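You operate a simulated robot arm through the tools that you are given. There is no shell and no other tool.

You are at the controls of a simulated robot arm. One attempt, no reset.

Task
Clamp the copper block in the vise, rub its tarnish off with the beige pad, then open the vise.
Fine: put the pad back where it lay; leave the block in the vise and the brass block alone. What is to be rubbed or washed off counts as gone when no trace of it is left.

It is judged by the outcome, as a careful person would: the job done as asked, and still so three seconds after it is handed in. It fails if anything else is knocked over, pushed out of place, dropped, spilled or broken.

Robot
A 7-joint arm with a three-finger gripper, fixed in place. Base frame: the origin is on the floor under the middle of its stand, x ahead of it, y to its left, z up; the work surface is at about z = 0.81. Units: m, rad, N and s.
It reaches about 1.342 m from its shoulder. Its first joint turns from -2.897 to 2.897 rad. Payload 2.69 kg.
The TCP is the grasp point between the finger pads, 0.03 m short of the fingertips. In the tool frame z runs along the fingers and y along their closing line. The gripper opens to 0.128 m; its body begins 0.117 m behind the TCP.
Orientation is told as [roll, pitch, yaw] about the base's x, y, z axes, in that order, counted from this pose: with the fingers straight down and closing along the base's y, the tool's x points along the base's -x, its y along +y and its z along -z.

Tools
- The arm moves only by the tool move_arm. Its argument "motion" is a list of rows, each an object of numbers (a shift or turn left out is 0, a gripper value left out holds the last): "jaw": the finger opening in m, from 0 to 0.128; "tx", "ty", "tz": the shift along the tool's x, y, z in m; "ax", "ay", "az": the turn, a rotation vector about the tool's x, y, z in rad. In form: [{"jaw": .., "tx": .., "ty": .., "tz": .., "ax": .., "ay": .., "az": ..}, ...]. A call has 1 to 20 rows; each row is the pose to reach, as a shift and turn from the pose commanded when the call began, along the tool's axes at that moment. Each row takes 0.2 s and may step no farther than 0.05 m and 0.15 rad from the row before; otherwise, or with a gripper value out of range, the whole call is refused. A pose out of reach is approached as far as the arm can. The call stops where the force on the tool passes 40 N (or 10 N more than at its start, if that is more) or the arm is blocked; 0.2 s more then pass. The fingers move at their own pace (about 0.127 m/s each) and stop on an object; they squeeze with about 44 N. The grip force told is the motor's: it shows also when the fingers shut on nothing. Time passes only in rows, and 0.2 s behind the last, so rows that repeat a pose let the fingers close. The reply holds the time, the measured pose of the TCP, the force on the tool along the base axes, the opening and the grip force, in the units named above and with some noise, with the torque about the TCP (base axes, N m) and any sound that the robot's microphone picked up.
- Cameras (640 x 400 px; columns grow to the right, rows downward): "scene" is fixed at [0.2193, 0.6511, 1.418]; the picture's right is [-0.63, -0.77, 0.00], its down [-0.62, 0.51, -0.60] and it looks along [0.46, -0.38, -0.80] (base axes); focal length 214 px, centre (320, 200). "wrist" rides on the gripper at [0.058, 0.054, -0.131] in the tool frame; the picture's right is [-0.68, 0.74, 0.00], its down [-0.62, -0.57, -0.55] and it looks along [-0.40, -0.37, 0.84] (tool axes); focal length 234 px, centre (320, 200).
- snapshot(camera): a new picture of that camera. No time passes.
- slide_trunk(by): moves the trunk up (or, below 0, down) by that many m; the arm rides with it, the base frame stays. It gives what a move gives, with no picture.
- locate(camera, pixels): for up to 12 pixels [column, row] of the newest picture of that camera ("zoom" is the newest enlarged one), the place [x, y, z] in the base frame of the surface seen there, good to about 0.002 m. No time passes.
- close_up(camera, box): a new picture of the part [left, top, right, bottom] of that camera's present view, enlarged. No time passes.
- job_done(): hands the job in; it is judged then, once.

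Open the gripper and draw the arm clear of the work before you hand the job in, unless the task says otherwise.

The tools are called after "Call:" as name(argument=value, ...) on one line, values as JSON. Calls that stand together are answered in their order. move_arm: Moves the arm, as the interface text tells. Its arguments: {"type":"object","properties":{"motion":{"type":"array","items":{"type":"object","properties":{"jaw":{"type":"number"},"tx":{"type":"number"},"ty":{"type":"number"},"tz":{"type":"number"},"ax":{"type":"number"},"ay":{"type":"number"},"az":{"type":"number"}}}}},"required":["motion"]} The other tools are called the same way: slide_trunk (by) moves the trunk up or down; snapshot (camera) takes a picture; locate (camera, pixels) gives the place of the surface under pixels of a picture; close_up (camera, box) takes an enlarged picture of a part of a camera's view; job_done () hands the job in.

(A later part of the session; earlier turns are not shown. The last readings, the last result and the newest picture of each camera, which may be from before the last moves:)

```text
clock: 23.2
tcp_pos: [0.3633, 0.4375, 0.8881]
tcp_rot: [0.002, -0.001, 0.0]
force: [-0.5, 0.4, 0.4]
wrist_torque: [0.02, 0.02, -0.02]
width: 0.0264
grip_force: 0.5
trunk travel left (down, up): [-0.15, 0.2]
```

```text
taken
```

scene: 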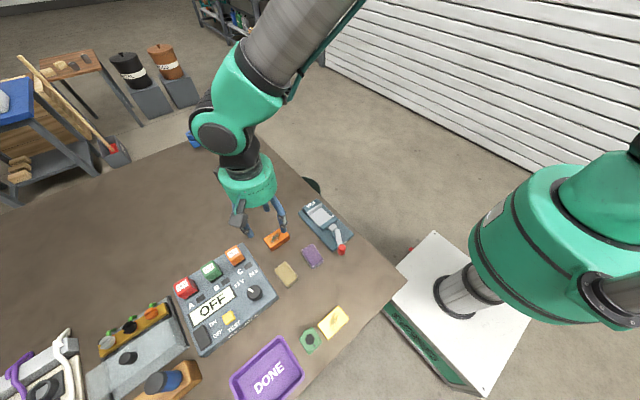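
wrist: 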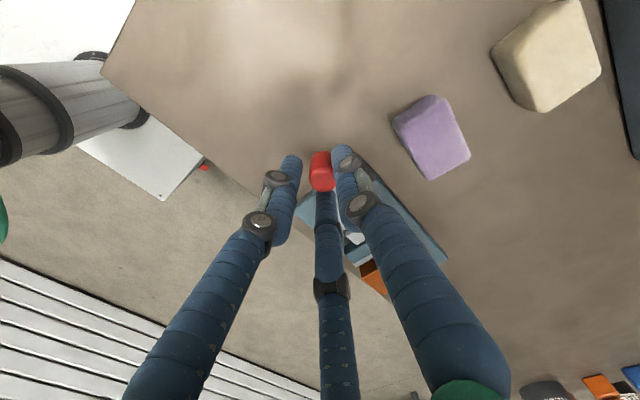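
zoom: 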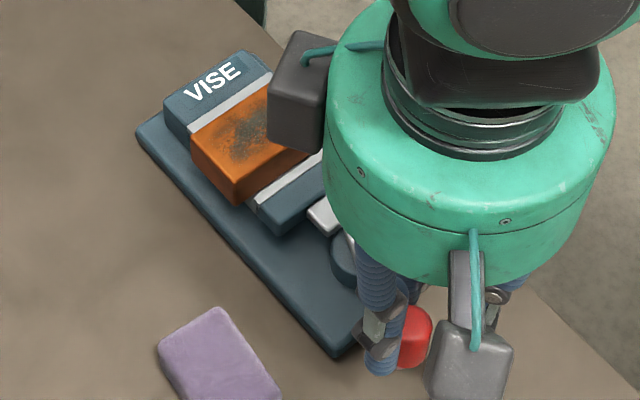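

I measure the movable jaw's x now in the zoom (liner around (262,200)).

Call:
close_up(camera="scene", box=[300, 195, 350, 235])

```text
10.00 times, centred on (325, 215) of scene
```

zoom: 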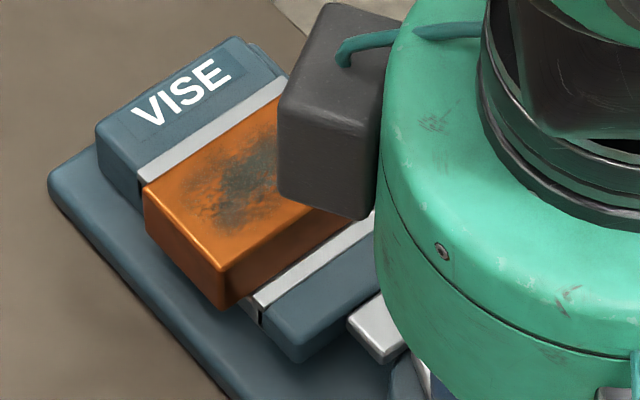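

Call:
locate(camera="zoom", pixels=[[262, 308], [320, 265], [340, 238], [310, 262], [222, 270], [300, 235], [145, 185], [300, 340], [330, 330], [180, 160], [255, 295], [360, 222]])

```text
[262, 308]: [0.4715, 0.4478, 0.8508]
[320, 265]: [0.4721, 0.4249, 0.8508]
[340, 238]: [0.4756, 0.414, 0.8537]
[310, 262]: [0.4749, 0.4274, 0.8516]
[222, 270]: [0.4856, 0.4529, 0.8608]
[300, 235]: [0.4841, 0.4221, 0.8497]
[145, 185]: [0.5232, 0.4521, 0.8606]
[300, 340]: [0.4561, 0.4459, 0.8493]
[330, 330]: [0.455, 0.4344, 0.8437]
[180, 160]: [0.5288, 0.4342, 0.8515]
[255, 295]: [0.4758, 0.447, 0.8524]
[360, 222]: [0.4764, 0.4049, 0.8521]
```

The jaw edge is still at x≈0.4715, so it has not moved yet. I continue along the CCW arc to about 195°.

Call:
move_arm(motion=[{"tx": 0.001, "ty": -0.0075}, {"tx": 0.002, "ty": -0.0149}, {"tx": 0.0016, "ty": -0.0222}, {"tx": -0.0004, "ty": -0.0294}, {"tx": -0.0004, "ty": -0.0294}])

Call:
close_up(camera="scene", box=[290, 190, 370, 260])

Call:
snapshot(camera="wrist")

```text
clock: 24.4
tcp_pos: [0.3655, 0.4086, 0.8876]
tcp_rot: [0.0, 0.0, 0.001]
force: [0.2, 0.2, 0.5]
wrist_torque: [0.03, -0.05, 0.0]
width: 0.0261
grip_force: 0.1
trunk travel left (down, up): [-0.15, 0.2]
```

```text
5.71 times, centred on (330, 225) of scene
```

zoom: 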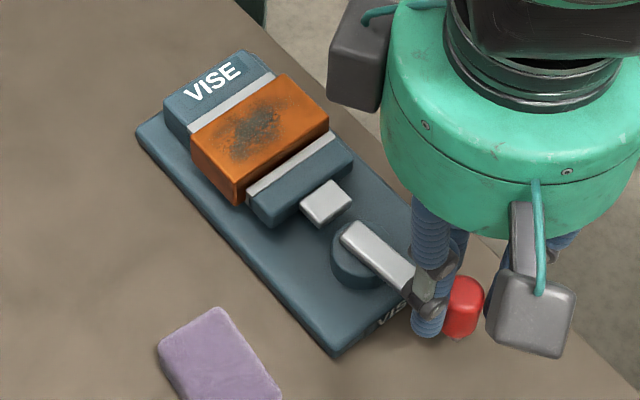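

```text
taken
```

wrist: 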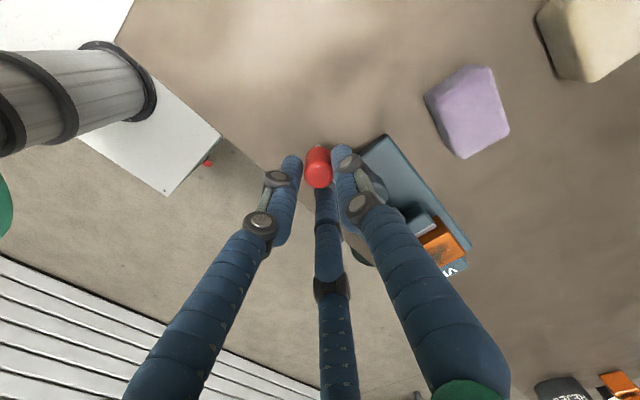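

The jaw has begun closing toward the block. I continue the arc in small steps, watching for force rise.

Call:
move_arm(motion=[{"tx": -0.0014, "ty": -0.0048}, {"tx": -0.0034, "ty": -0.0096}, {"tx": -0.0057, "ty": -0.0141}, {"tx": -0.0084, "ty": -0.0182}, {"tx": -0.0084, "ty": -0.0182}])

Call:
close_up(camera="scene", box=[290, 190, 370, 260])

```text
clock: 25.6
tcp_pos: [0.3735, 0.3908, 0.887]
tcp_rot: [-0.002, 0.0, 0.001]
force: [0.4, 0.1, 0.1]
wrist_torque: [0.02, 0.0, -0.01]
width: 0.0264
grip_force: 0.2
trunk travel left (down, up): [-0.15, 0.2]
```

```text
5.71 times, centred on (330, 225) of scene
```

zoom: 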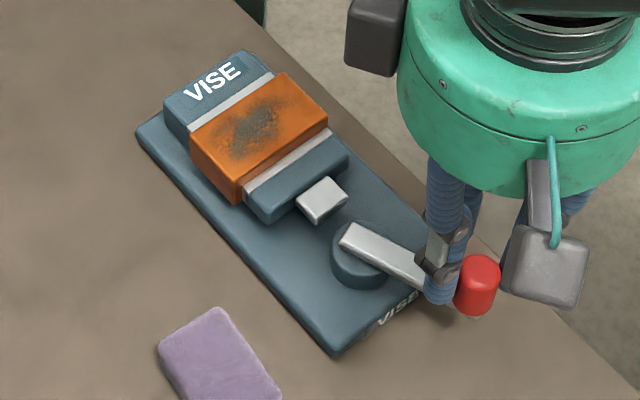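

Jaw keeps closing (liner now near the block's face) with no force yet. I continue to 235°.

Call:
move_arm(motion=[{"tx": -0.003, "ty": -0.0039}, {"tx": -0.0064, "ty": -0.0076}, {"tx": -0.01, "ty": -0.011}, {"tx": -0.014, "ty": -0.014}, {"tx": -0.014, "ty": -0.014}])

Call:
close_up(camera="scene", box=[290, 190, 370, 260])

Call:
snapshot(camera="wrist")

```text
clock: 26.8
tcp_pos: [0.386, 0.3766, 0.8867]
tcp_rot: [0.001, 0.0, 0.0]
force: [0.2, -0.4, -0.4]
wrist_torque: [-0.02, 0.0, 0.06]
width: 0.026
grip_force: 0.0
trunk travel left (down, up): [-0.15, 0.2]
```

```text
5.71 times, centred on (330, 225) of scene
```

zoom: 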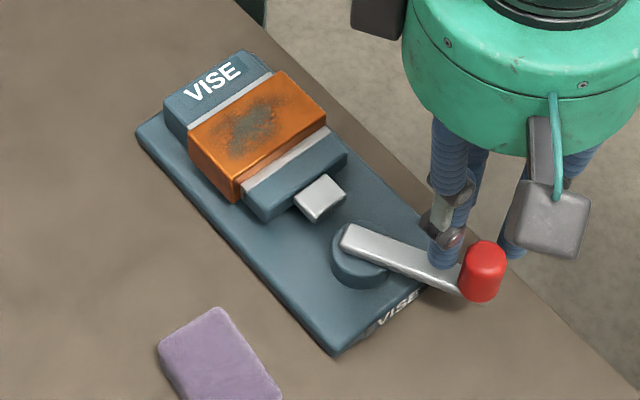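

```text
taken
```

wrist: 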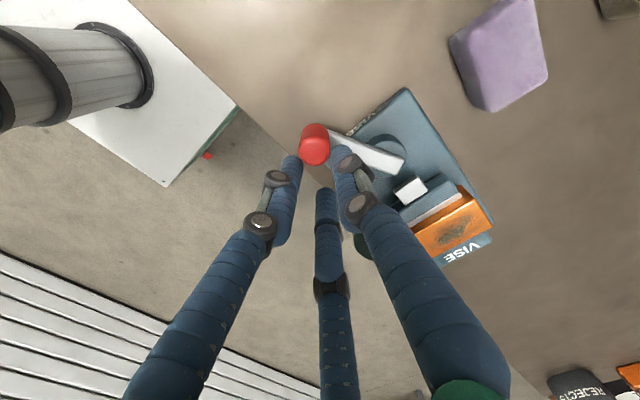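

The knob has slipped out between two fingers (wrist (313,148)); the jaw now seems to touch the block. I measure the knob, jaw and block positions.

Call:
locate(camera="wrist", pixels=[[314, 154], [306, 154], [322, 154], [340, 142], [400, 168], [370, 150], [411, 190], [440, 210], [450, 228]])

Call:
locate(camera="zoom", pixels=[[245, 192], [325, 133], [250, 198], [234, 178], [325, 105], [192, 130], [283, 72], [193, 122], [268, 75], [347, 240], [484, 255], [380, 250]])

```text
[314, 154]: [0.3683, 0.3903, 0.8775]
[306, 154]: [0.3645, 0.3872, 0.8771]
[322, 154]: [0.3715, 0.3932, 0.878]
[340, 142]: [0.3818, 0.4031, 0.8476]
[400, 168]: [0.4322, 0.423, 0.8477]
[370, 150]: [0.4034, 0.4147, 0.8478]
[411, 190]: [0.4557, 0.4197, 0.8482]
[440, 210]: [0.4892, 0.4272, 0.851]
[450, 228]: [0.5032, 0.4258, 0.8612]
```

```text
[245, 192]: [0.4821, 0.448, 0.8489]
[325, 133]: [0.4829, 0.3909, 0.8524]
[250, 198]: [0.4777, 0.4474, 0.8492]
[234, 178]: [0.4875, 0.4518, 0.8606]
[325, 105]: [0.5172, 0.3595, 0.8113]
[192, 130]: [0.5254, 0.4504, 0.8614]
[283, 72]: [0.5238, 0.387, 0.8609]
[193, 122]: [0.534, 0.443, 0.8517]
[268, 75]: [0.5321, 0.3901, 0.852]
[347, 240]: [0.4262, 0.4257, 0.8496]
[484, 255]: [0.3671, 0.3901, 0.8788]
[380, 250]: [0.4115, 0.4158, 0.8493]
```

Knob is at (0.368, 0.390), i.e. lever at ~212°; the jaw has advanced about 8 mm. I lift, re-centre over the knob, and this time grip it firmly so I can feel the clamping force.

Call:
move_arm(motion=[{"tz": -0.02}, {"tz": -0.04, "jaw": 0.06}, {"tz": -0.04, "tx": 0.009, "ty": 0.007}, {"tz": -0.04, "tx": 0.018, "ty": 0.0145}, {"tz": -0.04, "tx": 0.018, "ty": 0.0145}, {"tz": -0.02, "tx": 0.018, "ty": 0.0145}, {"tz": 0.0, "tx": 0.018, "ty": 0.0145}, {"tz": 0.0, "tx": 0.018, "ty": 0.0145}, {"tz": 0.0, "tx": 0.018, "ty": 0.0145, "jaw": 0.03}, {"tz": 0.0, "tx": 0.018, "ty": 0.0145, "jaw": 0.018}, {"tz": 0.0, "tx": 0.018, "ty": 0.0145, "jaw": 0.012}, {"tz": 0.0, "tx": 0.018, "ty": 0.0145, "jaw": 0.012}])

Call:
snapshot(camera="wrist")

Call:
close_up(camera="scene", box=[290, 190, 370, 260])

```text
clock: 29.4
tcp_pos: [0.3677, 0.3874, 0.8879]
tcp_rot: [-0.003, -0.001, 0.001]
force: [-5.7, -2.3, -3.0]
wrist_torque: [-0.07, 0.33, 0.05]
width: 0.0197
grip_force: 45.6
trunk travel left (down, up): [-0.15, 0.2]
```

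```text
taken
```

wrist: 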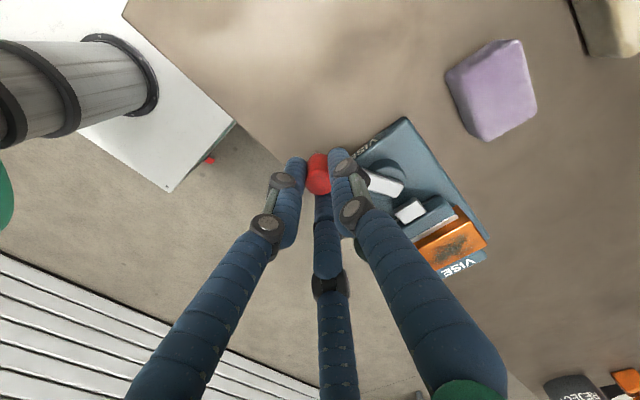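

```text
5.71 times, centred on (330, 225) of scene
```

zoom: 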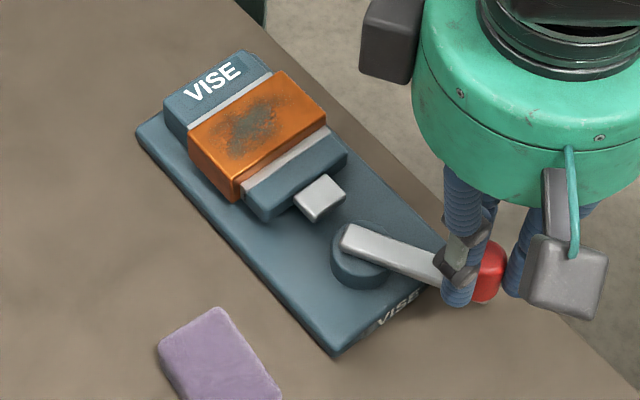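

Knob gripped firmly (width 0.0197). I push it a further ~10° along the arc and read the resisting force.

Call:
move_arm(motion=[{"tx": -0.0015, "ty": -0.0021}, {"tx": -0.003, "ty": -0.0042}, {"tx": -0.0047, "ty": -0.0063}, {"tx": -0.0064, "ty": -0.0083}, {"tx": -0.0064, "ty": -0.0083}])

Call:
close_up(camera="scene", box=[290, 190, 370, 260])

```text
clock: 30.3
tcp_pos: [0.3716, 0.3819, 0.8852]
tcp_rot: [-0.001, 0.002, 0.002]
force: [-16.6, 12.1, 3.8]
wrist_torque: [0.96, 1.35, -0.06]
width: 0.0199
grip_force: 45.3
trunk travel left (down, up): [-0.15, 0.2]
stopped in row 4: the force on the tool passed its limit at 45 N (the readings are from after the stop); the commanded pose is now the measured one
```

```text
5.71 times, centred on (330, 225) of scene
```

zoom: 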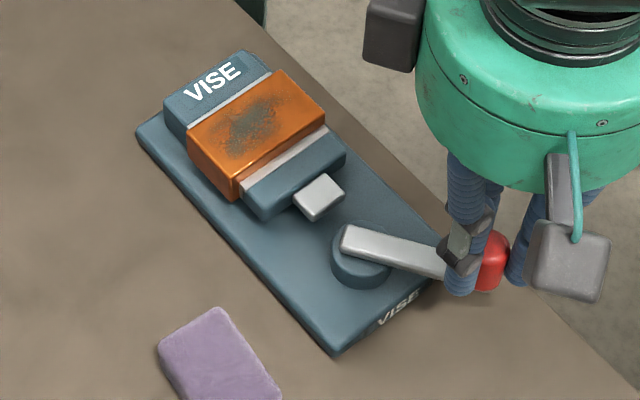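

The lever now resists hard (45 N) — consistent with the jaw clamping the block. I inspect the jaws for gaps at high zoom.

Call:
close_up(camera="scene", box=[305, 195, 345, 230])

Call:
close_up(camera="wrist", box=[350, 120, 510, 280])

```text
11.43 times, centred on (325, 212) of scene
```

zoom: 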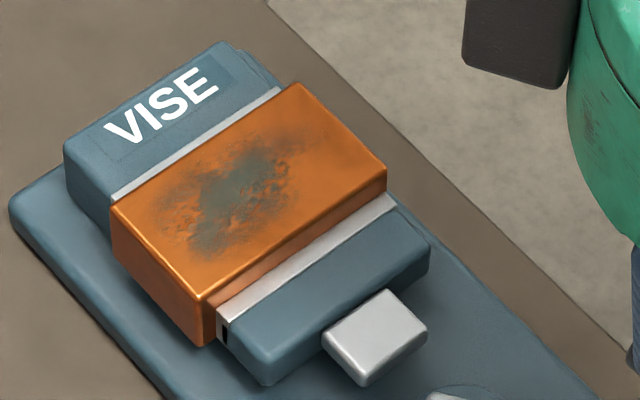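

```text
2.50 times, centred on (430, 200) of wrist
```

zoom: 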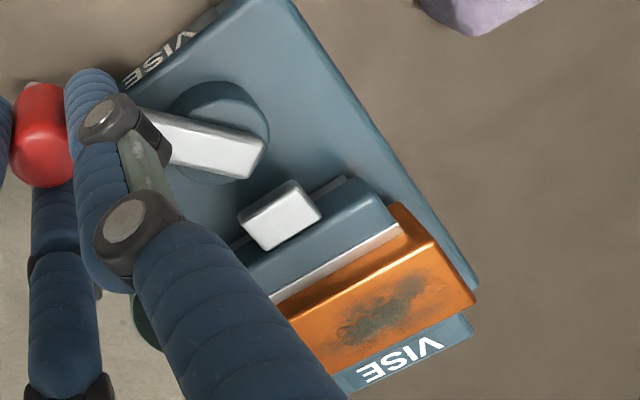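

Both liners bear on the block. I release the knob, lift off, and check that the clamp holds by itself.

Call:
move_arm(motion=[{"jaw": 0.03}, {"jaw": 0.05}, {"jaw": 0.065}, {"jaw": 0.065}, {"jaw": 0.065, "tz": -0.03}, {"jaw": 0.065, "tz": -0.07}, {"jaw": 0.065, "tz": -0.1}, {"jaw": 0.065, "tz": -0.1}])

Call:
close_up(camera="scene", box=[295, 190, 375, 260])

Call:
snapshot(camera="wrist")

```text
clock: 32.1
tcp_pos: [0.3747, 0.3813, 0.9866]
tcp_rot: [-0.001, 0.001, 0.0]
force: [-0.1, -0.2, -0.3]
wrist_torque: [0.06, -0.01, -0.02]
width: 0.0652
grip_force: 0.0
trunk travel left (down, up): [-0.15, 0.2]
```

```text
5.71 times, centred on (335, 225) of scene
```

zoom: 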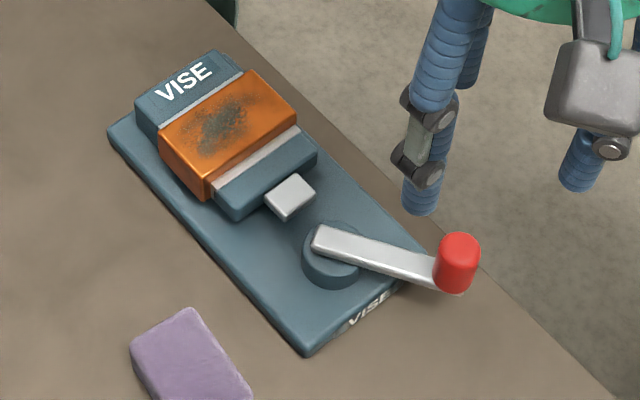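

```text
taken
```

wrist: 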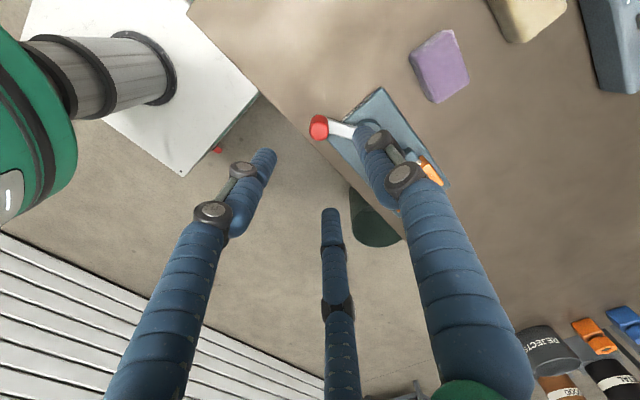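

I locate knob, jaw and block after release to compare with before.

Call:
close_up(camera="scene", box=[308, 195, 356, 245])

Call:
locate(camera="scene", pixels=[[375, 226], [376, 228]])

Call:
locate(camera="wrist", pixels=[[319, 129], [314, 129], [324, 129]])

```text
8.00 times, centred on (332, 220) of scene
```

zoom: 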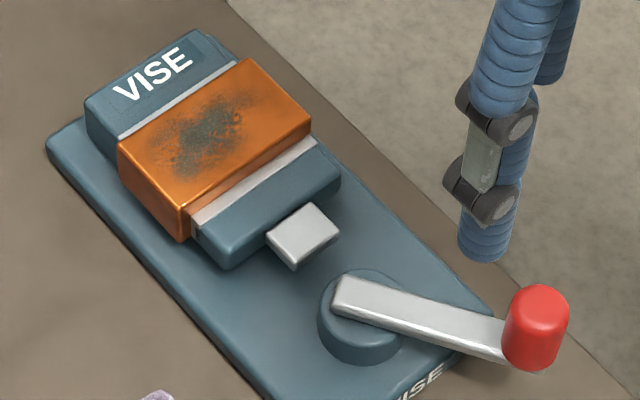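

```text
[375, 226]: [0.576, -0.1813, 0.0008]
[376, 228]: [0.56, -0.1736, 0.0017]
```

```text
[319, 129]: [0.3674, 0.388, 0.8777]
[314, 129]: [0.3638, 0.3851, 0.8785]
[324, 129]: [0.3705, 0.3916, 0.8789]
```

Call:
locate(camera="zoom", pixels=[[200, 225], [300, 150], [192, 222], [255, 178], [180, 205], [120, 145], [240, 62], [308, 120], [122, 132], [235, 62], [536, 300], [190, 120]])

```text
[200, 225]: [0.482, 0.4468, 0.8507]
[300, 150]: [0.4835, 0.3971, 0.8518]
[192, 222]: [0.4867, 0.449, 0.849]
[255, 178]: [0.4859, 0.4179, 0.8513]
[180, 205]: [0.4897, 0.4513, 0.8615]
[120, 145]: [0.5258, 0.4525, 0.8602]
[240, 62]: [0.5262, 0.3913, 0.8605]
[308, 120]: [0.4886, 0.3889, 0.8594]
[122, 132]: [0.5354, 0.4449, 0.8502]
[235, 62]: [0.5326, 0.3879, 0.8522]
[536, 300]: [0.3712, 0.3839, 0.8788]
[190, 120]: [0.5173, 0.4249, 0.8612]
```

The knob stayed at ≈(0.368, 0.389) and the liners hug the block. I take a near-vertical wrist view of the vise to confirm there is no gap.

Call:
move_arm(motion=[{"tx": -0.04, "ty": 0.005, "jaw": 0.1}, {"tx": -0.08, "ty": 0.011, "jaw": 0.128}, {"tx": -0.12, "ty": 0.016}, {"tx": -0.153, "ty": 0.021}, {"tx": -0.153, "ty": 0.021}])

Call:
snapshot(camera="wrist")

Call:
close_up(camera="wrist", box=[260, 50, 380, 150])

```text
clock: 33.3
tcp_pos: [0.5267, 0.4025, 0.9872]
tcp_rot: [-0.002, 0.003, 0.003]
force: [1.2, -0.5, -0.7]
wrist_torque: [0.01, 0.07, -0.01]
width: 0.1279
grip_force: 0.0
trunk travel left (down, up): [-0.15, 0.2]
```

```text
taken
```

wrist: 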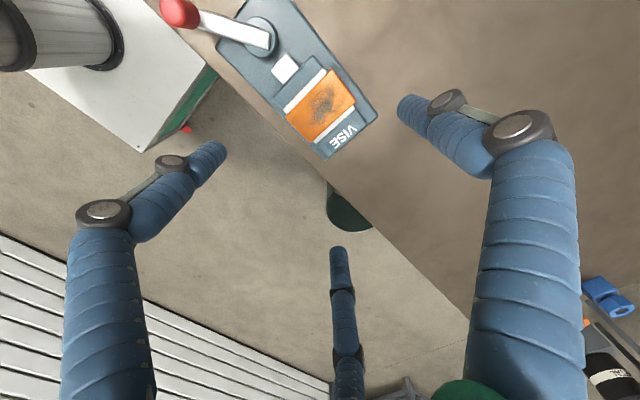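

```text
4.00 times, centred on (320, 100) of wrist
```

zoom: 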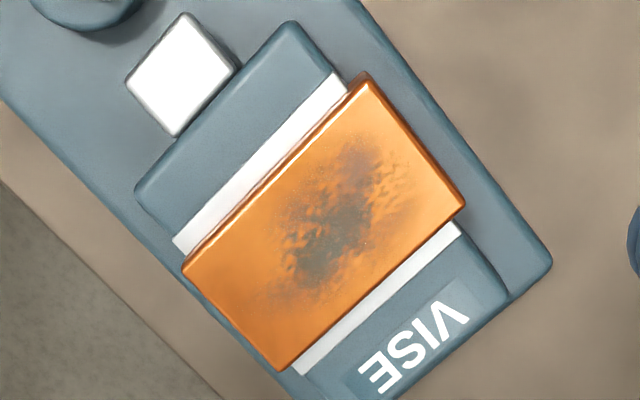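

The block sits tight between both liners, tarnish in the middle of its top. I locate the block's top corners and the tarnish extents, and then look at the beige pad.

Call:
locate(camera="zoom", pixels=[[365, 84], [460, 204], [282, 365], [188, 270], [325, 225], [385, 140], [250, 300], [345, 150], [300, 300], [410, 190], [240, 265], [330, 310]])

Call:
close_up(camera="scene", box=[260, 240, 330, 300])

```text
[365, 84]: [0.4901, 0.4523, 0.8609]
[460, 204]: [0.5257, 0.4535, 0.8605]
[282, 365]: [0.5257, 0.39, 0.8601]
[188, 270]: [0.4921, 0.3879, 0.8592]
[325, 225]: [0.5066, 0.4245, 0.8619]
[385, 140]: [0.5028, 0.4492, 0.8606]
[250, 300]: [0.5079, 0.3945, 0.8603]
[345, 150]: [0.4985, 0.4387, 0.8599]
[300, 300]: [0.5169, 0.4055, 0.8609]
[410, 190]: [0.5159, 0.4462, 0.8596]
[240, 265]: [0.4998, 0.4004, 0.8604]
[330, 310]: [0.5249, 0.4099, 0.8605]
```

```text
6.67 times, centred on (295, 270) of scene
```

zoom: 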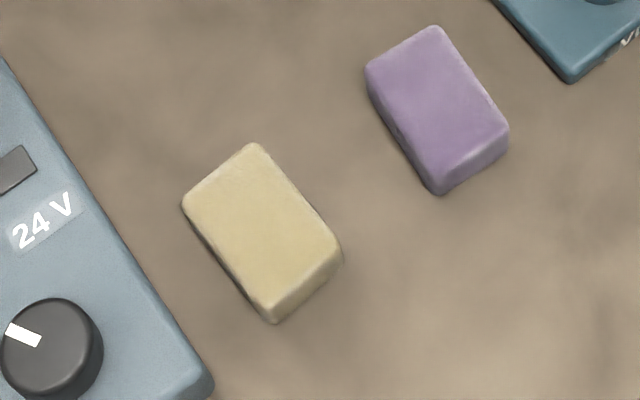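

Block centre ≈(0.508, 0.421), top ≈0.8605. Now I locate the beige pad's corners for grasping and for putting it back later.

Call:
locate(camera="zoom", pixels=[[188, 203], [255, 148], [336, 246], [270, 306], [262, 225], [272, 320], [338, 262], [190, 215], [230, 235], [300, 215], [225, 175], [300, 275]])

Call:
locate(camera="zoom", pixels=[[200, 380], [100, 215], [372, 75], [438, 185], [130, 265], [270, 330], [60, 110]])

```text
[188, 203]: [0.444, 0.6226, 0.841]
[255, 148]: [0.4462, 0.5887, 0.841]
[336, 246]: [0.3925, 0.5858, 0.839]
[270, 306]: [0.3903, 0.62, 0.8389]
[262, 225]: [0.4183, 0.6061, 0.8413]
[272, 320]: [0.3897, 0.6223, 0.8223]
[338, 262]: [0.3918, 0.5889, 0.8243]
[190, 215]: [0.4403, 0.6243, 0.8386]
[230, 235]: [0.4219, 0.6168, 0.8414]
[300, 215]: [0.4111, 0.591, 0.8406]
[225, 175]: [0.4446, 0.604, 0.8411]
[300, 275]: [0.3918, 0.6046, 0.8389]
```

```text
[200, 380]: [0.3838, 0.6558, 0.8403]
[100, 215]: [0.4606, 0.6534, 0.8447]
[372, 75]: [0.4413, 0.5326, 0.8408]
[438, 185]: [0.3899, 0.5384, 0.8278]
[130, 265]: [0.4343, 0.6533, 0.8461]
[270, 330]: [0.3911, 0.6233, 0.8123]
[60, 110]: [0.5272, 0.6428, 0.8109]
```

Pad: x 0.390–0.446, y 0.586–0.6225, centre ≈(0.418, 0.604), top 0.841; relay box side at y≈0.6525. I rotate the gripper 90° (tool y toward base +x) while moving above the pad.

Call:
move_arm(motion=[{"tx": 0.0094, "ty": 0.0184, "az": 0.1428, "jaw": 0.1}, {"tx": 0.0187, "ty": 0.0367, "az": 0.2856}, {"tx": 0.0281, "ty": 0.0551, "az": 0.4284, "jaw": 0.07}, {"tx": 0.0375, "ty": 0.0735, "az": 0.5712}, {"tx": 0.0468, "ty": 0.0918, "az": 0.714}, {"tx": 0.0562, "ty": 0.1102, "az": 0.8568}, {"tx": 0.0655, "ty": 0.1285, "az": 0.9996}, {"tx": 0.0749, "ty": 0.1469, "az": 1.1424}, {"tx": 0.0843, "ty": 0.1653, "az": 1.2852}, {"tx": 0.0936, "ty": 0.1836, "az": 1.428}, {"tx": 0.103, "ty": 0.202, "az": 1.5708}, {"tx": 0.103, "ty": 0.202, "az": 1.5708}])

Call:
snapshot(camera="wrist")

Call:
snapshot(camera="scene")

```text
clock: 35.9
tcp_pos: [0.4201, 0.6068, 0.9868]
tcp_rot: [-0.002, -0.001, -1.571]
force: [0.1, -0.1, -0.3]
wrist_torque: [-0.08, -0.02, 0.0]
width: 0.07
grip_force: 0.1
trunk travel left (down, up): [-0.15, 0.2]
```

```text
taken
```

wrist: 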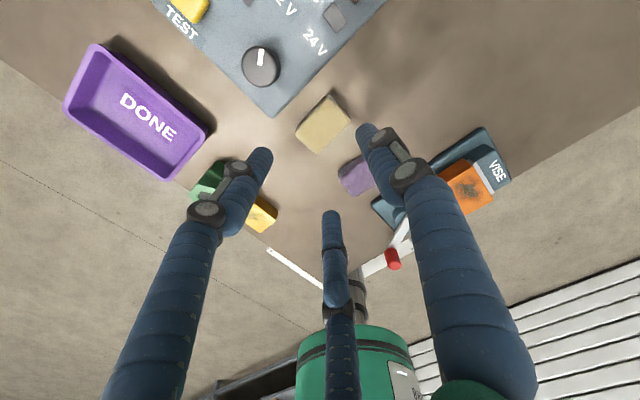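

```text
taken
```

scene: 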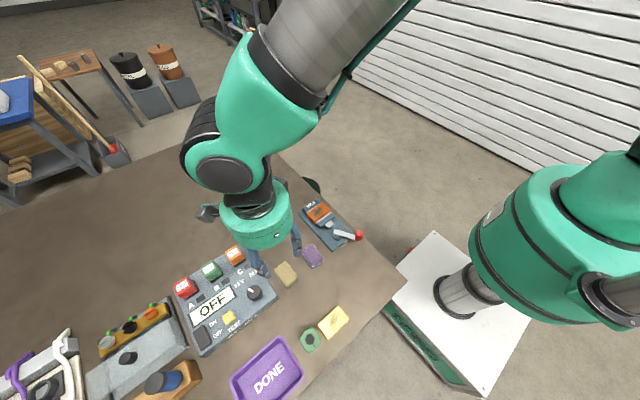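

Rotation reached (yaw −1.571). The pad shows at wrist (323,123); I zoom in and locate its corners from here.

Call:
close_up(camera="wrist", box=[260, 70, 400, 180])

```text
3.64 times, centred on (330, 125) of wrist
```

zoom: 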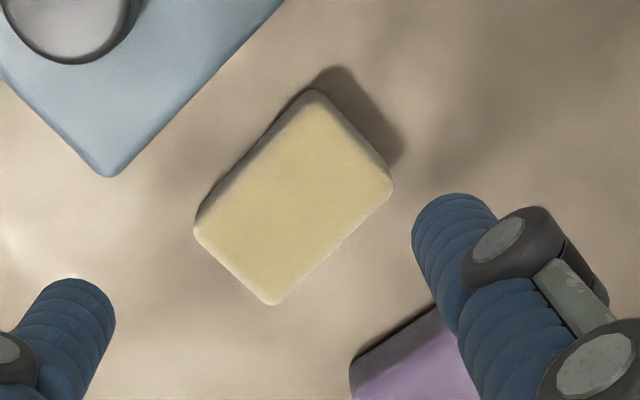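

Call:
locate(camera="zoom", pixels=[[316, 96], [388, 185], [272, 300], [200, 232], [290, 195], [312, 92], [197, 218], [110, 172], [200, 90], [357, 360], [75, 285], [450, 200]])

```text
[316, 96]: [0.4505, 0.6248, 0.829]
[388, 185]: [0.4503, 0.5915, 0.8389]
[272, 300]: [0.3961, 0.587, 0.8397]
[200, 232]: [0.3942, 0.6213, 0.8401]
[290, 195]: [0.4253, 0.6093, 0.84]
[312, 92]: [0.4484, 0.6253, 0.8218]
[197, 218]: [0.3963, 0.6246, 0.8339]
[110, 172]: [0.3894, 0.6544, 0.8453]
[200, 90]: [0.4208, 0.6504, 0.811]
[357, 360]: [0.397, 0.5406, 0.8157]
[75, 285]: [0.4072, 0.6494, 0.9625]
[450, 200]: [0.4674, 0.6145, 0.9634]
```

Averaging both views, pad centre ≈(0.421, 0.605). I take two settled pose readings before descending, since the pose readings carry a few mm of noise.

Call:
move_arm(motion=[{"jaw": 0.062}])

Call:
move_arm(motion=[{"jaw": 0.062}])

Call:
move_arm(motion=[{"jaw": 0.062}])

```text
clock: 36.3
tcp_pos: [0.4207, 0.6072, 0.9857]
tcp_rot: [-0.003, -0.002, -1.571]
force: [0.6, -0.7, -0.1]
wrist_torque: [0.01, -0.01, -0.01]
width: 0.062
grip_force: 0.1
trunk travel left (down, up): [-0.15, 0.2]
```

```text
clock: 36.7
tcp_pos: [0.4205, 0.6068, 0.9858]
tcp_rot: [-0.002, -0.001, -1.571]
force: [-0.3, -0.1, 0.0]
wrist_torque: [-0.05, -0.02, 0.02]
width: 0.0619
grip_force: 0.0
trunk travel left (down, up): [-0.15, 0.2]
```

```text
clock: 37.1
tcp_pos: [0.4213, 0.6068, 0.9863]
tcp_rot: [-0.002, -0.001, -1.57]
force: [1.0, -0.4, -0.9]
wrist_torque: [-0.01, -0.03, -0.01]
width: 0.0617
grip_force: 0.0
trunk travel left (down, up): [-0.15, 0.2]
```

Settled TCP (0.4208, 0.6069, 0.986). I set the jaw to 0.056, correct to (0.427, 0.605), descend to z≈0.89 and check clearance to the relay box.

Call:
move_arm(motion=[{"jaw": 0.056, "tx": -0.0019, "ty": 0.006, "tz": 0.03}, {"tx": -0.0019, "ty": 0.006, "tz": 0.06}, {"tx": -0.0019, "ty": 0.006, "tz": 0.085}, {"tx": -0.0019, "ty": 0.006, "tz": 0.093}, {"tx": -0.0019, "ty": 0.006, "tz": 0.093}])

Call:
close_up(camera="wrist", box=[220, 80, 420, 210])

Call:
close_up(camera="scene", box=[220, 200, 340, 300])

```text
clock: 38.3
tcp_pos: [0.4271, 0.6029, 0.8929]
tcp_rot: [-0.002, -0.002, -1.571]
force: [0.1, 0.5, -0.1]
wrist_torque: [-0.01, -0.01, -0.04]
width: 0.0561
grip_force: 0.0
trunk travel left (down, up): [-0.15, 0.2]
```

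```text
3.08 times, centred on (320, 145) of wrist
```

zoom: 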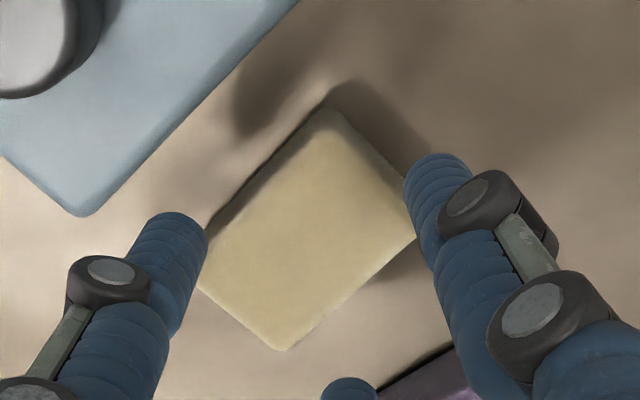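

```text
4.00 times, centred on (280, 250) of scene
```

zoom: 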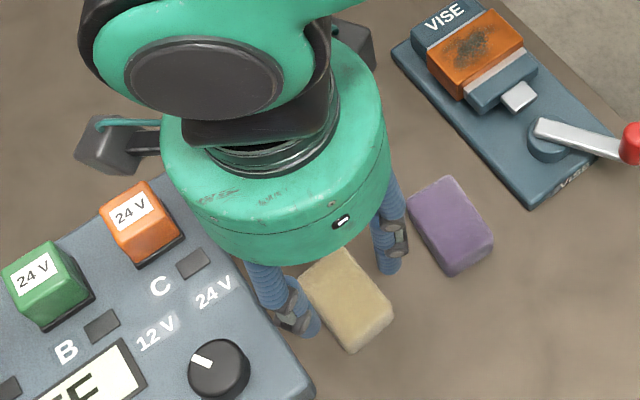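

Pad is centred between the fingers with room on all sides. I descend the remaining 38 mm and close on it.

Call:
move_arm(motion=[{"tz": 0.015}, {"tz": 0.028}, {"tz": 0.038}, {"tz": 0.038}])

Call:
close_up(camera="wrist", box=[220, 80, 420, 210])

Call:
close_up(camera="scene", box=[220, 200, 340, 300])

```text
clock: 39.3
tcp_pos: [0.4287, 0.6036, 0.855]
tcp_rot: [-0.002, -0.001, -1.57]
force: [0.6, -0.3, -0.3]
wrist_torque: [-0.01, -0.01, 0.0]
width: 0.0557
grip_force: 0.1
trunk travel left (down, up): [-0.15, 0.2]
```

```text
3.08 times, centred on (320, 145) of wrist
```

zoom: 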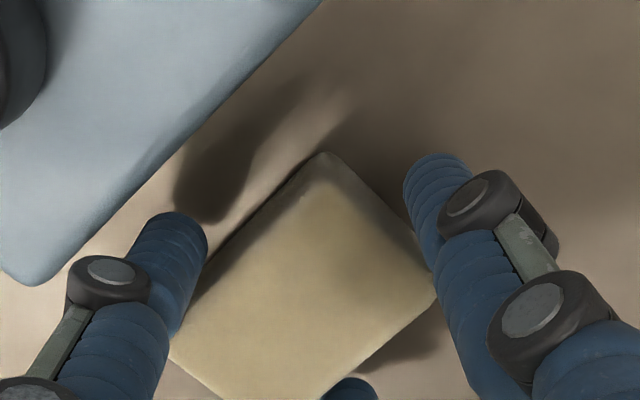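

```text
4.00 times, centred on (280, 250) of scene
```

zoom: 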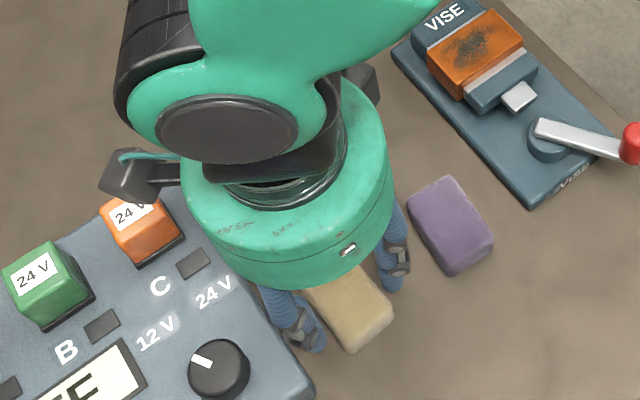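

All fingers clear. I close on the pad.

Call:
move_arm(motion=[{"jaw": 0.05}, {"jaw": 0.045}, {"jaw": 0.04}, {"jaw": 0.03}, {"jaw": 0.02}, {"jaw": 0.01}, {"jaw": 0.01}])

Call:
close_up(camera="wrist", box=[220, 80, 420, 210])

Call:
close_up(camera="scene", box=[220, 200, 340, 300])

```text
clock: 40.9
tcp_pos: [0.4287, 0.6031, 0.8546]
tcp_rot: [-0.001, -0.002, -1.572]
force: [0.6, 1.2, -0.1]
wrist_torque: [0.0, -0.01, 0.02]
width: 0.0462
grip_force: 44.2
trunk travel left (down, up): [-0.15, 0.2]
```

```text
3.08 times, centred on (320, 145) of wrist
```

zoom: 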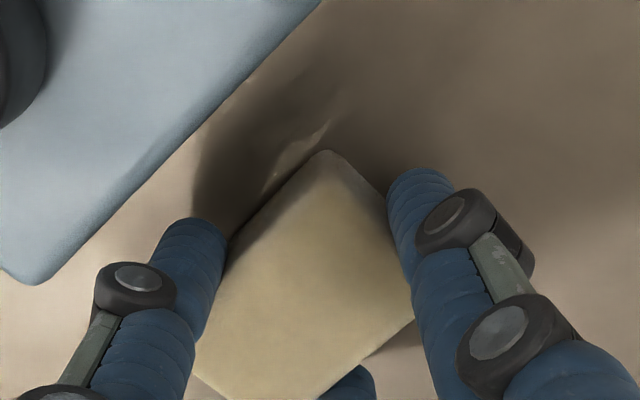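

```text
4.00 times, centred on (280, 250) of scene
```

zoom: 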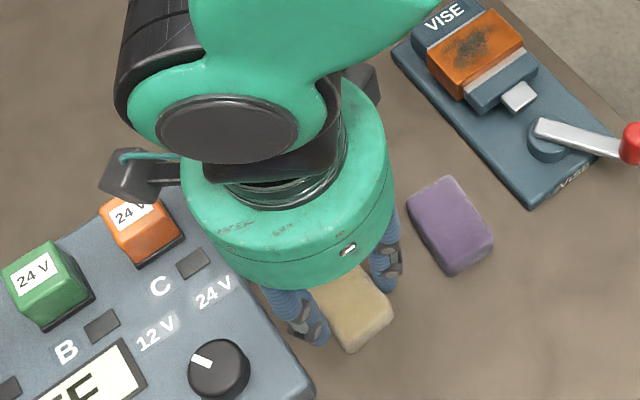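

Pad held firmly (44 N, width 0.046), unshifted. I lift 10 cm and carry it above the clamped block.

Call:
move_arm(motion=[{"tz": -0.02}, {"tz": -0.05}, {"tz": -0.08}, {"tz": -0.1}, {"tz": -0.1, "tx": -0.035, "ty": 0.017}, {"tz": -0.1, "tx": -0.07, "ty": 0.033}, {"tz": -0.1, "tx": -0.105, "ty": 0.05}, {"tz": -0.1, "tx": -0.14, "ty": 0.066}, {"tz": -0.1, "tx": -0.17, "ty": 0.081}, {"tz": -0.1, "tx": -0.183, "ty": 0.087}, {"tz": -0.1, "tx": -0.183, "ty": 0.087}, {"tz": -0.1, "tx": -0.183, "ty": 0.087}])

Call:
snapshot(camera="wrist")

Call:
close_up(camera="scene", box=[270, 170, 370, 260])

```text
clock: 43.5
tcp_pos: [0.5162, 0.4208, 0.9573]
tcp_rot: [-0.002, -0.002, -1.57]
force: [1.0, 0.6, -0.2]
wrist_torque: [0.0, -0.01, 0.01]
width: 0.0461
grip_force: 43.9
trunk travel left (down, up): [-0.15, 0.2]
```

```text
taken
```

wrist: 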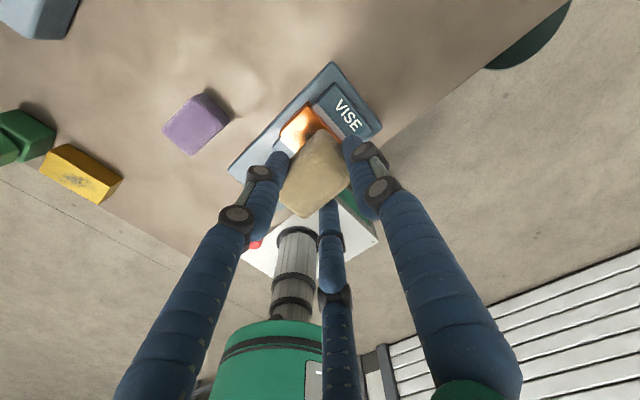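

```text
4.44 times, centred on (320, 215) of scene
```

zoom: 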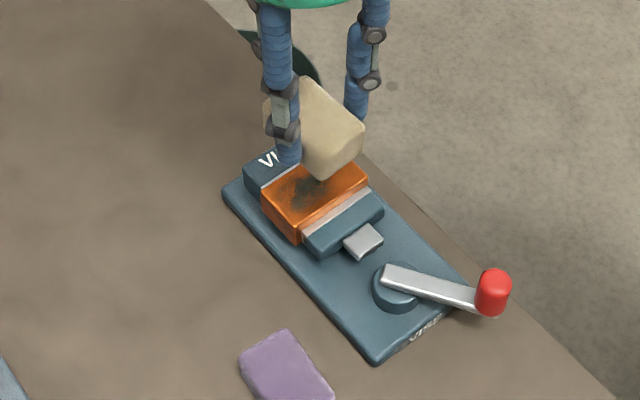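

Pad is above the block with its bottom at ≈0.912. I lower until just above contact, then in millimetre steps.

Call:
move_arm(motion=[{"tz": 0.02}, {"tz": 0.038}, {"tz": 0.046}, {"tz": 0.049}, {"tz": 0.049}])

Call:
close_up(camera="scene", box=[270, 170, 370, 260])

```text
clock: 44.7
tcp_pos: [0.5162, 0.4202, 0.907]
tcp_rot: [-0.002, -0.001, -1.571]
force: [0.0, -0.2, 0.0]
wrist_torque: [0.02, -0.01, -0.04]
width: 0.0459
grip_force: 43.5
trunk travel left (down, up): [-0.15, 0.2]
```

```text
4.44 times, centred on (320, 215) of scene
```

zoom: 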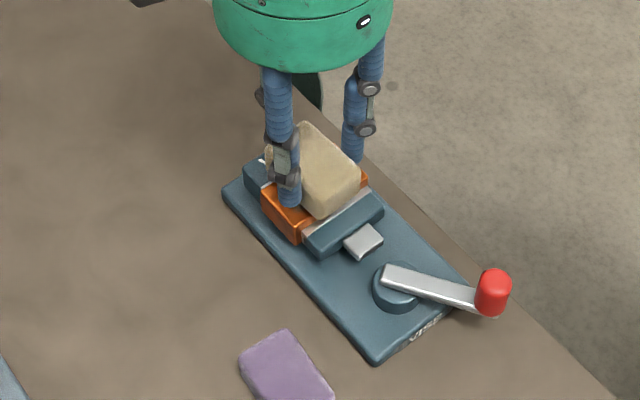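

Pad hovers ~1 mm above the block. I lower in half-millimetre steps until contact force appears.

Call:
move_arm(motion=[{"tz": 0.0005}, {"tz": 0.001}, {"tz": 0.0015}, {"tz": 0.0015}])

```text
clock: 45.7
tcp_pos: [0.5155, 0.4206, 0.9052]
tcp_rot: [-0.003, -0.002, -1.57]
force: [0.3, -0.6, 0.1]
wrist_torque: [0.0, -0.02, -0.02]
width: 0.0461
grip_force: 44.0
trunk travel left (down, up): [-0.15, 0.2]
```

No contact yet; another millimetre.

Call:
move_arm(motion=[{"tz": 0.0005}, {"tz": 0.001}, {"tz": 0.001}])

Call:
move_arm(motion=[{"tz": 0.0005}, {"tz": 0.001}, {"tz": 0.001}])

```text
clock: 46.5
tcp_pos: [0.5145, 0.4201, 0.9044]
tcp_rot: [-0.003, -0.002, -1.57]
force: [-1.5, -2.8, 11.0]
wrist_torque: [-0.18, 0.16, 0.02]
width: 0.0464
grip_force: 43.5
trunk travel left (down, up): [-0.15, 0.2]
```

```text
clock: 47.3
tcp_pos: [0.5154, 0.4198, 0.9052]
tcp_rot: [0.001, 0.0, -1.571]
force: [-6.7, 1.8, 29.2]
wrist_torque: [0.09, 0.6, -0.02]
width: 0.046
grip_force: 43.7
trunk travel left (down, up): [-0.15, 0.2]
```

Contact at ~11 N, now 29 N, so I back off 0.8 mm to ~12–15 N and rub with strokes along base y (tool x) of ±20 mm.

Call:
move_arm(motion=[{"tz": -0.0008}, {"tz": -0.0008, "tx": 0.01}, {"tz": -0.0008, "tx": 0.02}, {"tz": -0.0008, "tx": 0.01}, {"tz": -0.0008, "tx": 0.0}, {"tz": -0.0008, "tx": -0.01}, {"tz": -0.0008, "tx": -0.02}, {"tz": -0.0008, "tx": -0.01}, {"tz": -0.0008, "tx": 0.0}, {"tz": -0.0008, "tx": 0.01}, {"tz": -0.0008, "tx": 0.02}, {"tz": -0.0008, "tx": 0.01}, {"tz": -0.0008, "tx": 0.0}, {"tz": -0.0008, "tx": -0.01}, {"tz": -0.0008, "tx": -0.02}, {"tz": -0.0008, "tx": -0.01}, {"tz": -0.0008, "tx": 0.0}])

Call:
close_up(camera="scene", box=[270, 170, 370, 260])

```text
clock: 50.9
tcp_pos: [0.5148, 0.4201, 0.903]
tcp_rot: [-0.003, -0.002, -1.57]
force: [-0.5, -1.0, 8.1]
wrist_torque: [-0.03, 0.14, 0.04]
width: 0.0461
grip_force: 44.0
trunk travel left (down, up): [-0.15, 0.2]
```

```text
4.44 times, centred on (320, 215) of scene
```

zoom: 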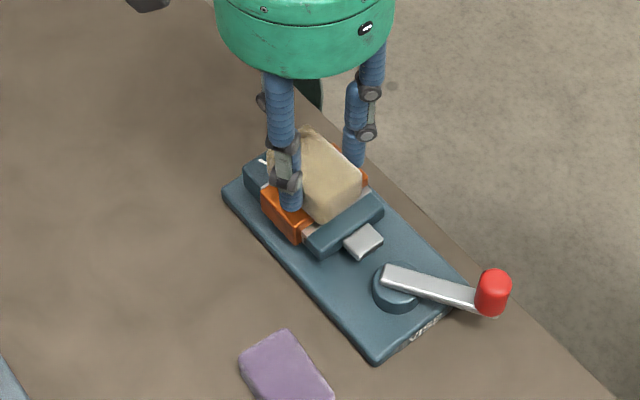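

Strokes completed at ~8 N. I lift 6 cm to inspect the block's top.

Call:
move_arm(motion=[{"tz": -0.02}, {"tz": -0.05}, {"tz": -0.07}, {"tz": -0.07}])

Call:
close_up(camera="scene", box=[290, 180, 360, 245])

Call:
snapshot(camera="wrist")

```text
clock: 51.9
tcp_pos: [0.5146, 0.4212, 0.9726]
tcp_rot: [-0.004, -0.001, -1.57]
force: [-0.2, 0.9, -1.4]
wrist_torque: [0.02, -0.02, -0.03]
width: 0.0463
grip_force: 44.0
trunk travel left (down, up): [-0.15, 0.2]
```

```text
6.15 times, centred on (325, 212) of scene
```

zoom: 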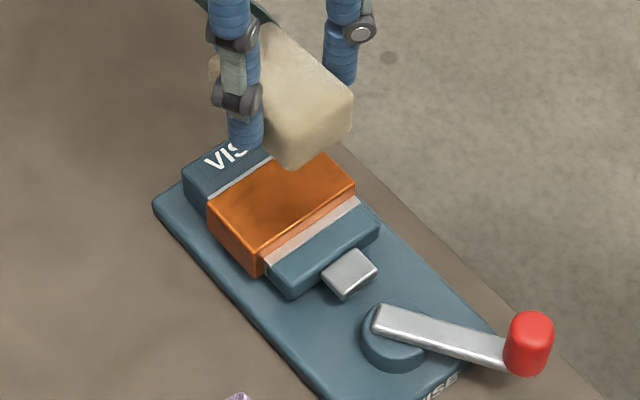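

```text
taken
```

wrist: 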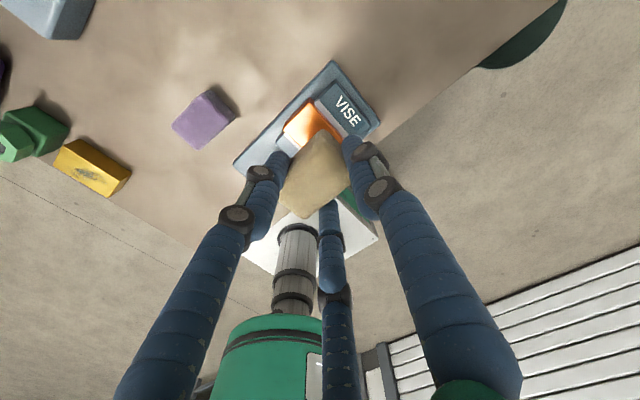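

Most tarnish is gone. I move the pad aside (base −y) to inspect the whole top face closely.

Call:
move_arm(motion=[{"tz": -0.02, "tx": -0.03}, {"tz": -0.03, "tx": -0.07}, {"tz": -0.03, "tx": -0.1}, {"tz": -0.03, "tx": -0.1}])

Call:
close_up(camera="scene", box=[305, 195, 345, 225])

Call:
snapshot(camera="wrist")

```text
clock: 52.9
tcp_pos: [0.5149, 0.3221, 1.0029]
tcp_rot: [-0.002, -0.001, -1.568]
force: [0.3, 0.2, 0.6]
wrist_torque: [0.03, -0.01, 0.0]
width: 0.0461
grip_force: 44.4
trunk travel left (down, up): [-0.15, 0.2]
```

```text
13.33 times, centred on (325, 210) of scene
```

zoom: 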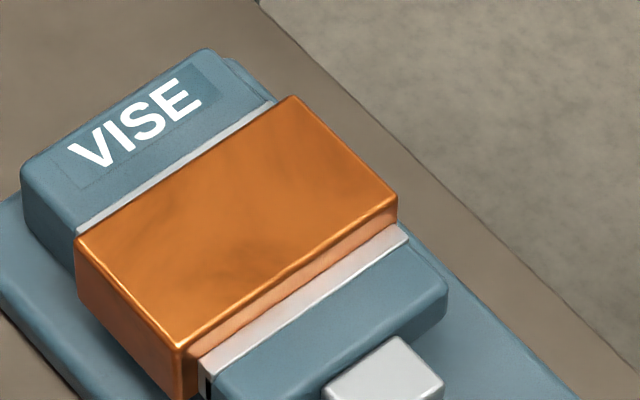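

```text
taken
```

wrist: 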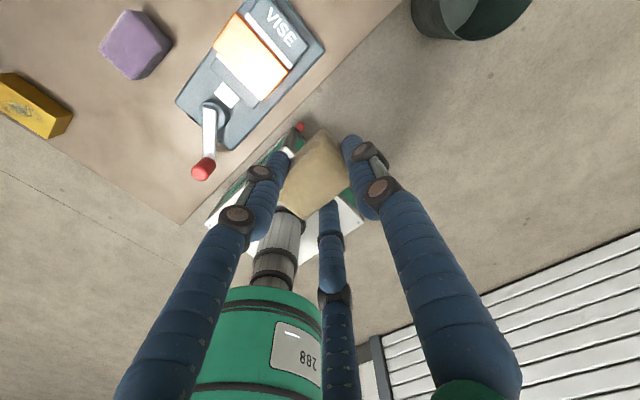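

A faint shade may remain near zoom (250,260). I zoom in with the wrist too, before rubbing more.

Call:
close_up(camera="wrist", box=[205, 5, 300, 105])

Call:
close_up(camera="scene", box=[308, 198, 334, 222])

```text
4.00 times, centred on (252, 55) of wrist
```

zoom: 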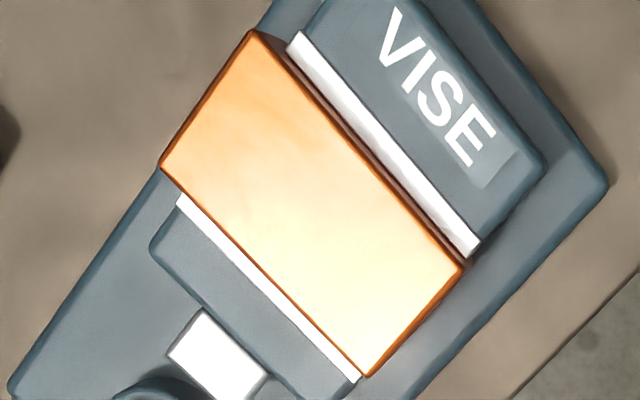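

```text
16.00 times, centred on (321, 210) of scene
```

zoom: 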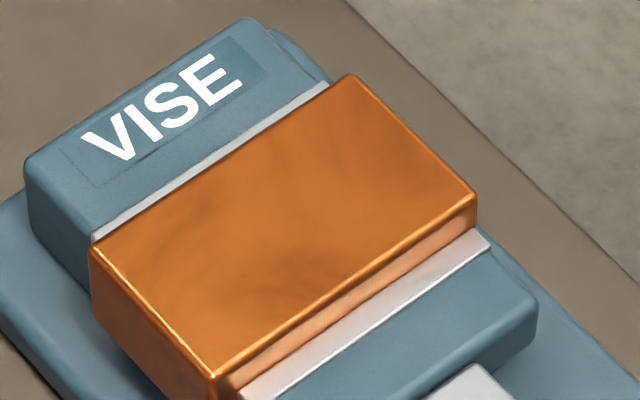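

The face looks nearly clean with only faint shading; to be sure no trace is left I return and rub again with more passes, including slight x offsets.

Call:
move_arm(motion=[{"tx": 0.035, "tz": 0.0}, {"tx": 0.07, "tz": 0.01}, {"tx": 0.1, "tz": 0.03}, {"tx": 0.1, "tz": 0.06}, {"tx": 0.1, "tz": 0.085}, {"tx": 0.1, "tz": 0.096}, {"tx": 0.1, "tz": 0.099}, {"tx": 0.1, "tz": 0.1002}, {"tx": 0.1, "tz": 0.1002}])

```text
clock: 54.9
tcp_pos: [0.5153, 0.4206, 0.9057]
tcp_rot: [0.002, 0.001, -1.571]
force: [-6.7, 2.5, 31.3]
wrist_torque: [0.07, 0.65, -0.02]
width: 0.0463
grip_force: 43.8
trunk travel left (down, up): [-0.15, 0.2]
```

Contact is at 31 N, so I ease off 0.8 mm and rub: strokes in y with x offsets of ±5 mm.

Call:
move_arm(motion=[{"tz": -0.0008}, {"tz": -0.0008, "tx": 0.01}, {"tz": -0.0008, "tx": 0.022}, {"tz": -0.0008, "tx": 0.01, "ty": 0.003}, {"tz": -0.0008, "tx": 0.0, "ty": 0.005}, {"tz": -0.0008, "tx": -0.01, "ty": 0.005}, {"tz": -0.0008, "tx": -0.022, "ty": 0.005}, {"tz": -0.0008, "tx": -0.01, "ty": 0.0}, {"tz": -0.0008, "tx": 0.0, "ty": 0.0}, {"tz": -0.0008, "tx": 0.01, "ty": -0.004}, {"tz": -0.0008, "tx": 0.022, "ty": -0.005}, {"tz": -0.0008, "tx": 0.01, "ty": -0.005}, {"tz": -0.0008, "tx": 0.0, "ty": -0.005}, {"tz": -0.0008, "tx": -0.01, "ty": -0.005}, {"tz": -0.0008, "tx": -0.022, "ty": -0.004}, {"tz": -0.0008, "tx": -0.01, "ty": 0.0}, {"tz": -0.0008, "tx": 0.0, "ty": 0.0}, {"tz": -0.0008, "tx": 0.01}, {"tz": -0.0008, "tx": 0.02}, {"tz": -0.0008, "tx": 0.0}])

```text
clock: 59.1
tcp_pos: [0.5138, 0.4213, 0.9049]
tcp_rot: [-0.003, -0.003, -1.57]
force: [0.3, 0.2, -0.7]
wrist_torque: [-0.02, -0.02, 0.0]
width: 0.0459
grip_force: 43.9
trunk travel left (down, up): [-0.15, 0.2]
```

Force has dropped to zero at the end, so contact lightened during the strokes. I press in slightly again and read the force.

Call:
move_arm(motion=[{"tz": 0.0005}, {"tz": 0.0008}, {"tz": 0.0008}])

```text
clock: 59.9
tcp_pos: [0.5163, 0.4206, 0.9045]
tcp_rot: [-0.001, -0.002, -1.571]
force: [-1.7, 3.0, 6.7]
wrist_torque: [0.12, 0.11, -0.01]
width: 0.0462
grip_force: 44.0
trunk travel left (down, up): [-0.15, 0.2]
```

Now 6.7 N; I add 0.4 mm and do further passes.

Call:
move_arm(motion=[{"tz": 0.0004, "tx": 0.01}, {"tz": 0.0004, "tx": 0.022}, {"tz": 0.0004, "tx": 0.01}, {"tz": 0.0004, "tx": 0.0}, {"tz": 0.0004, "tx": -0.01}, {"tz": 0.0004, "tx": -0.022}, {"tz": 0.0004, "tx": -0.01}, {"tz": 0.0004, "tx": 0.0}, {"tz": 0.0004, "tx": 0.01, "ty": 0.004}, {"tz": 0.0004, "tx": 0.022, "ty": 0.004}, {"tz": 0.0004, "tx": 0.01, "ty": 0.004}, {"tz": 0.0004, "tx": 0.0, "ty": 0.004}, {"tz": 0.0004, "tx": -0.01, "ty": -0.004}, {"tz": 0.0004, "tx": -0.022, "ty": -0.004}, {"tz": 0.0004, "tx": -0.01, "ty": -0.004}, {"tz": 0.0004, "tx": 0.0, "ty": 0.0}])

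```text
clock: 63.3
tcp_pos: [0.5126, 0.4195, 0.9027]
tcp_rot: [0.0, -0.003, -1.571]
force: [-4.5, -8.7, 27.4]
wrist_torque: [-0.3, 0.46, 0.11]
width: 0.046
grip_force: 44.3
trunk travel left (down, up): [-0.15, 0.2]
```

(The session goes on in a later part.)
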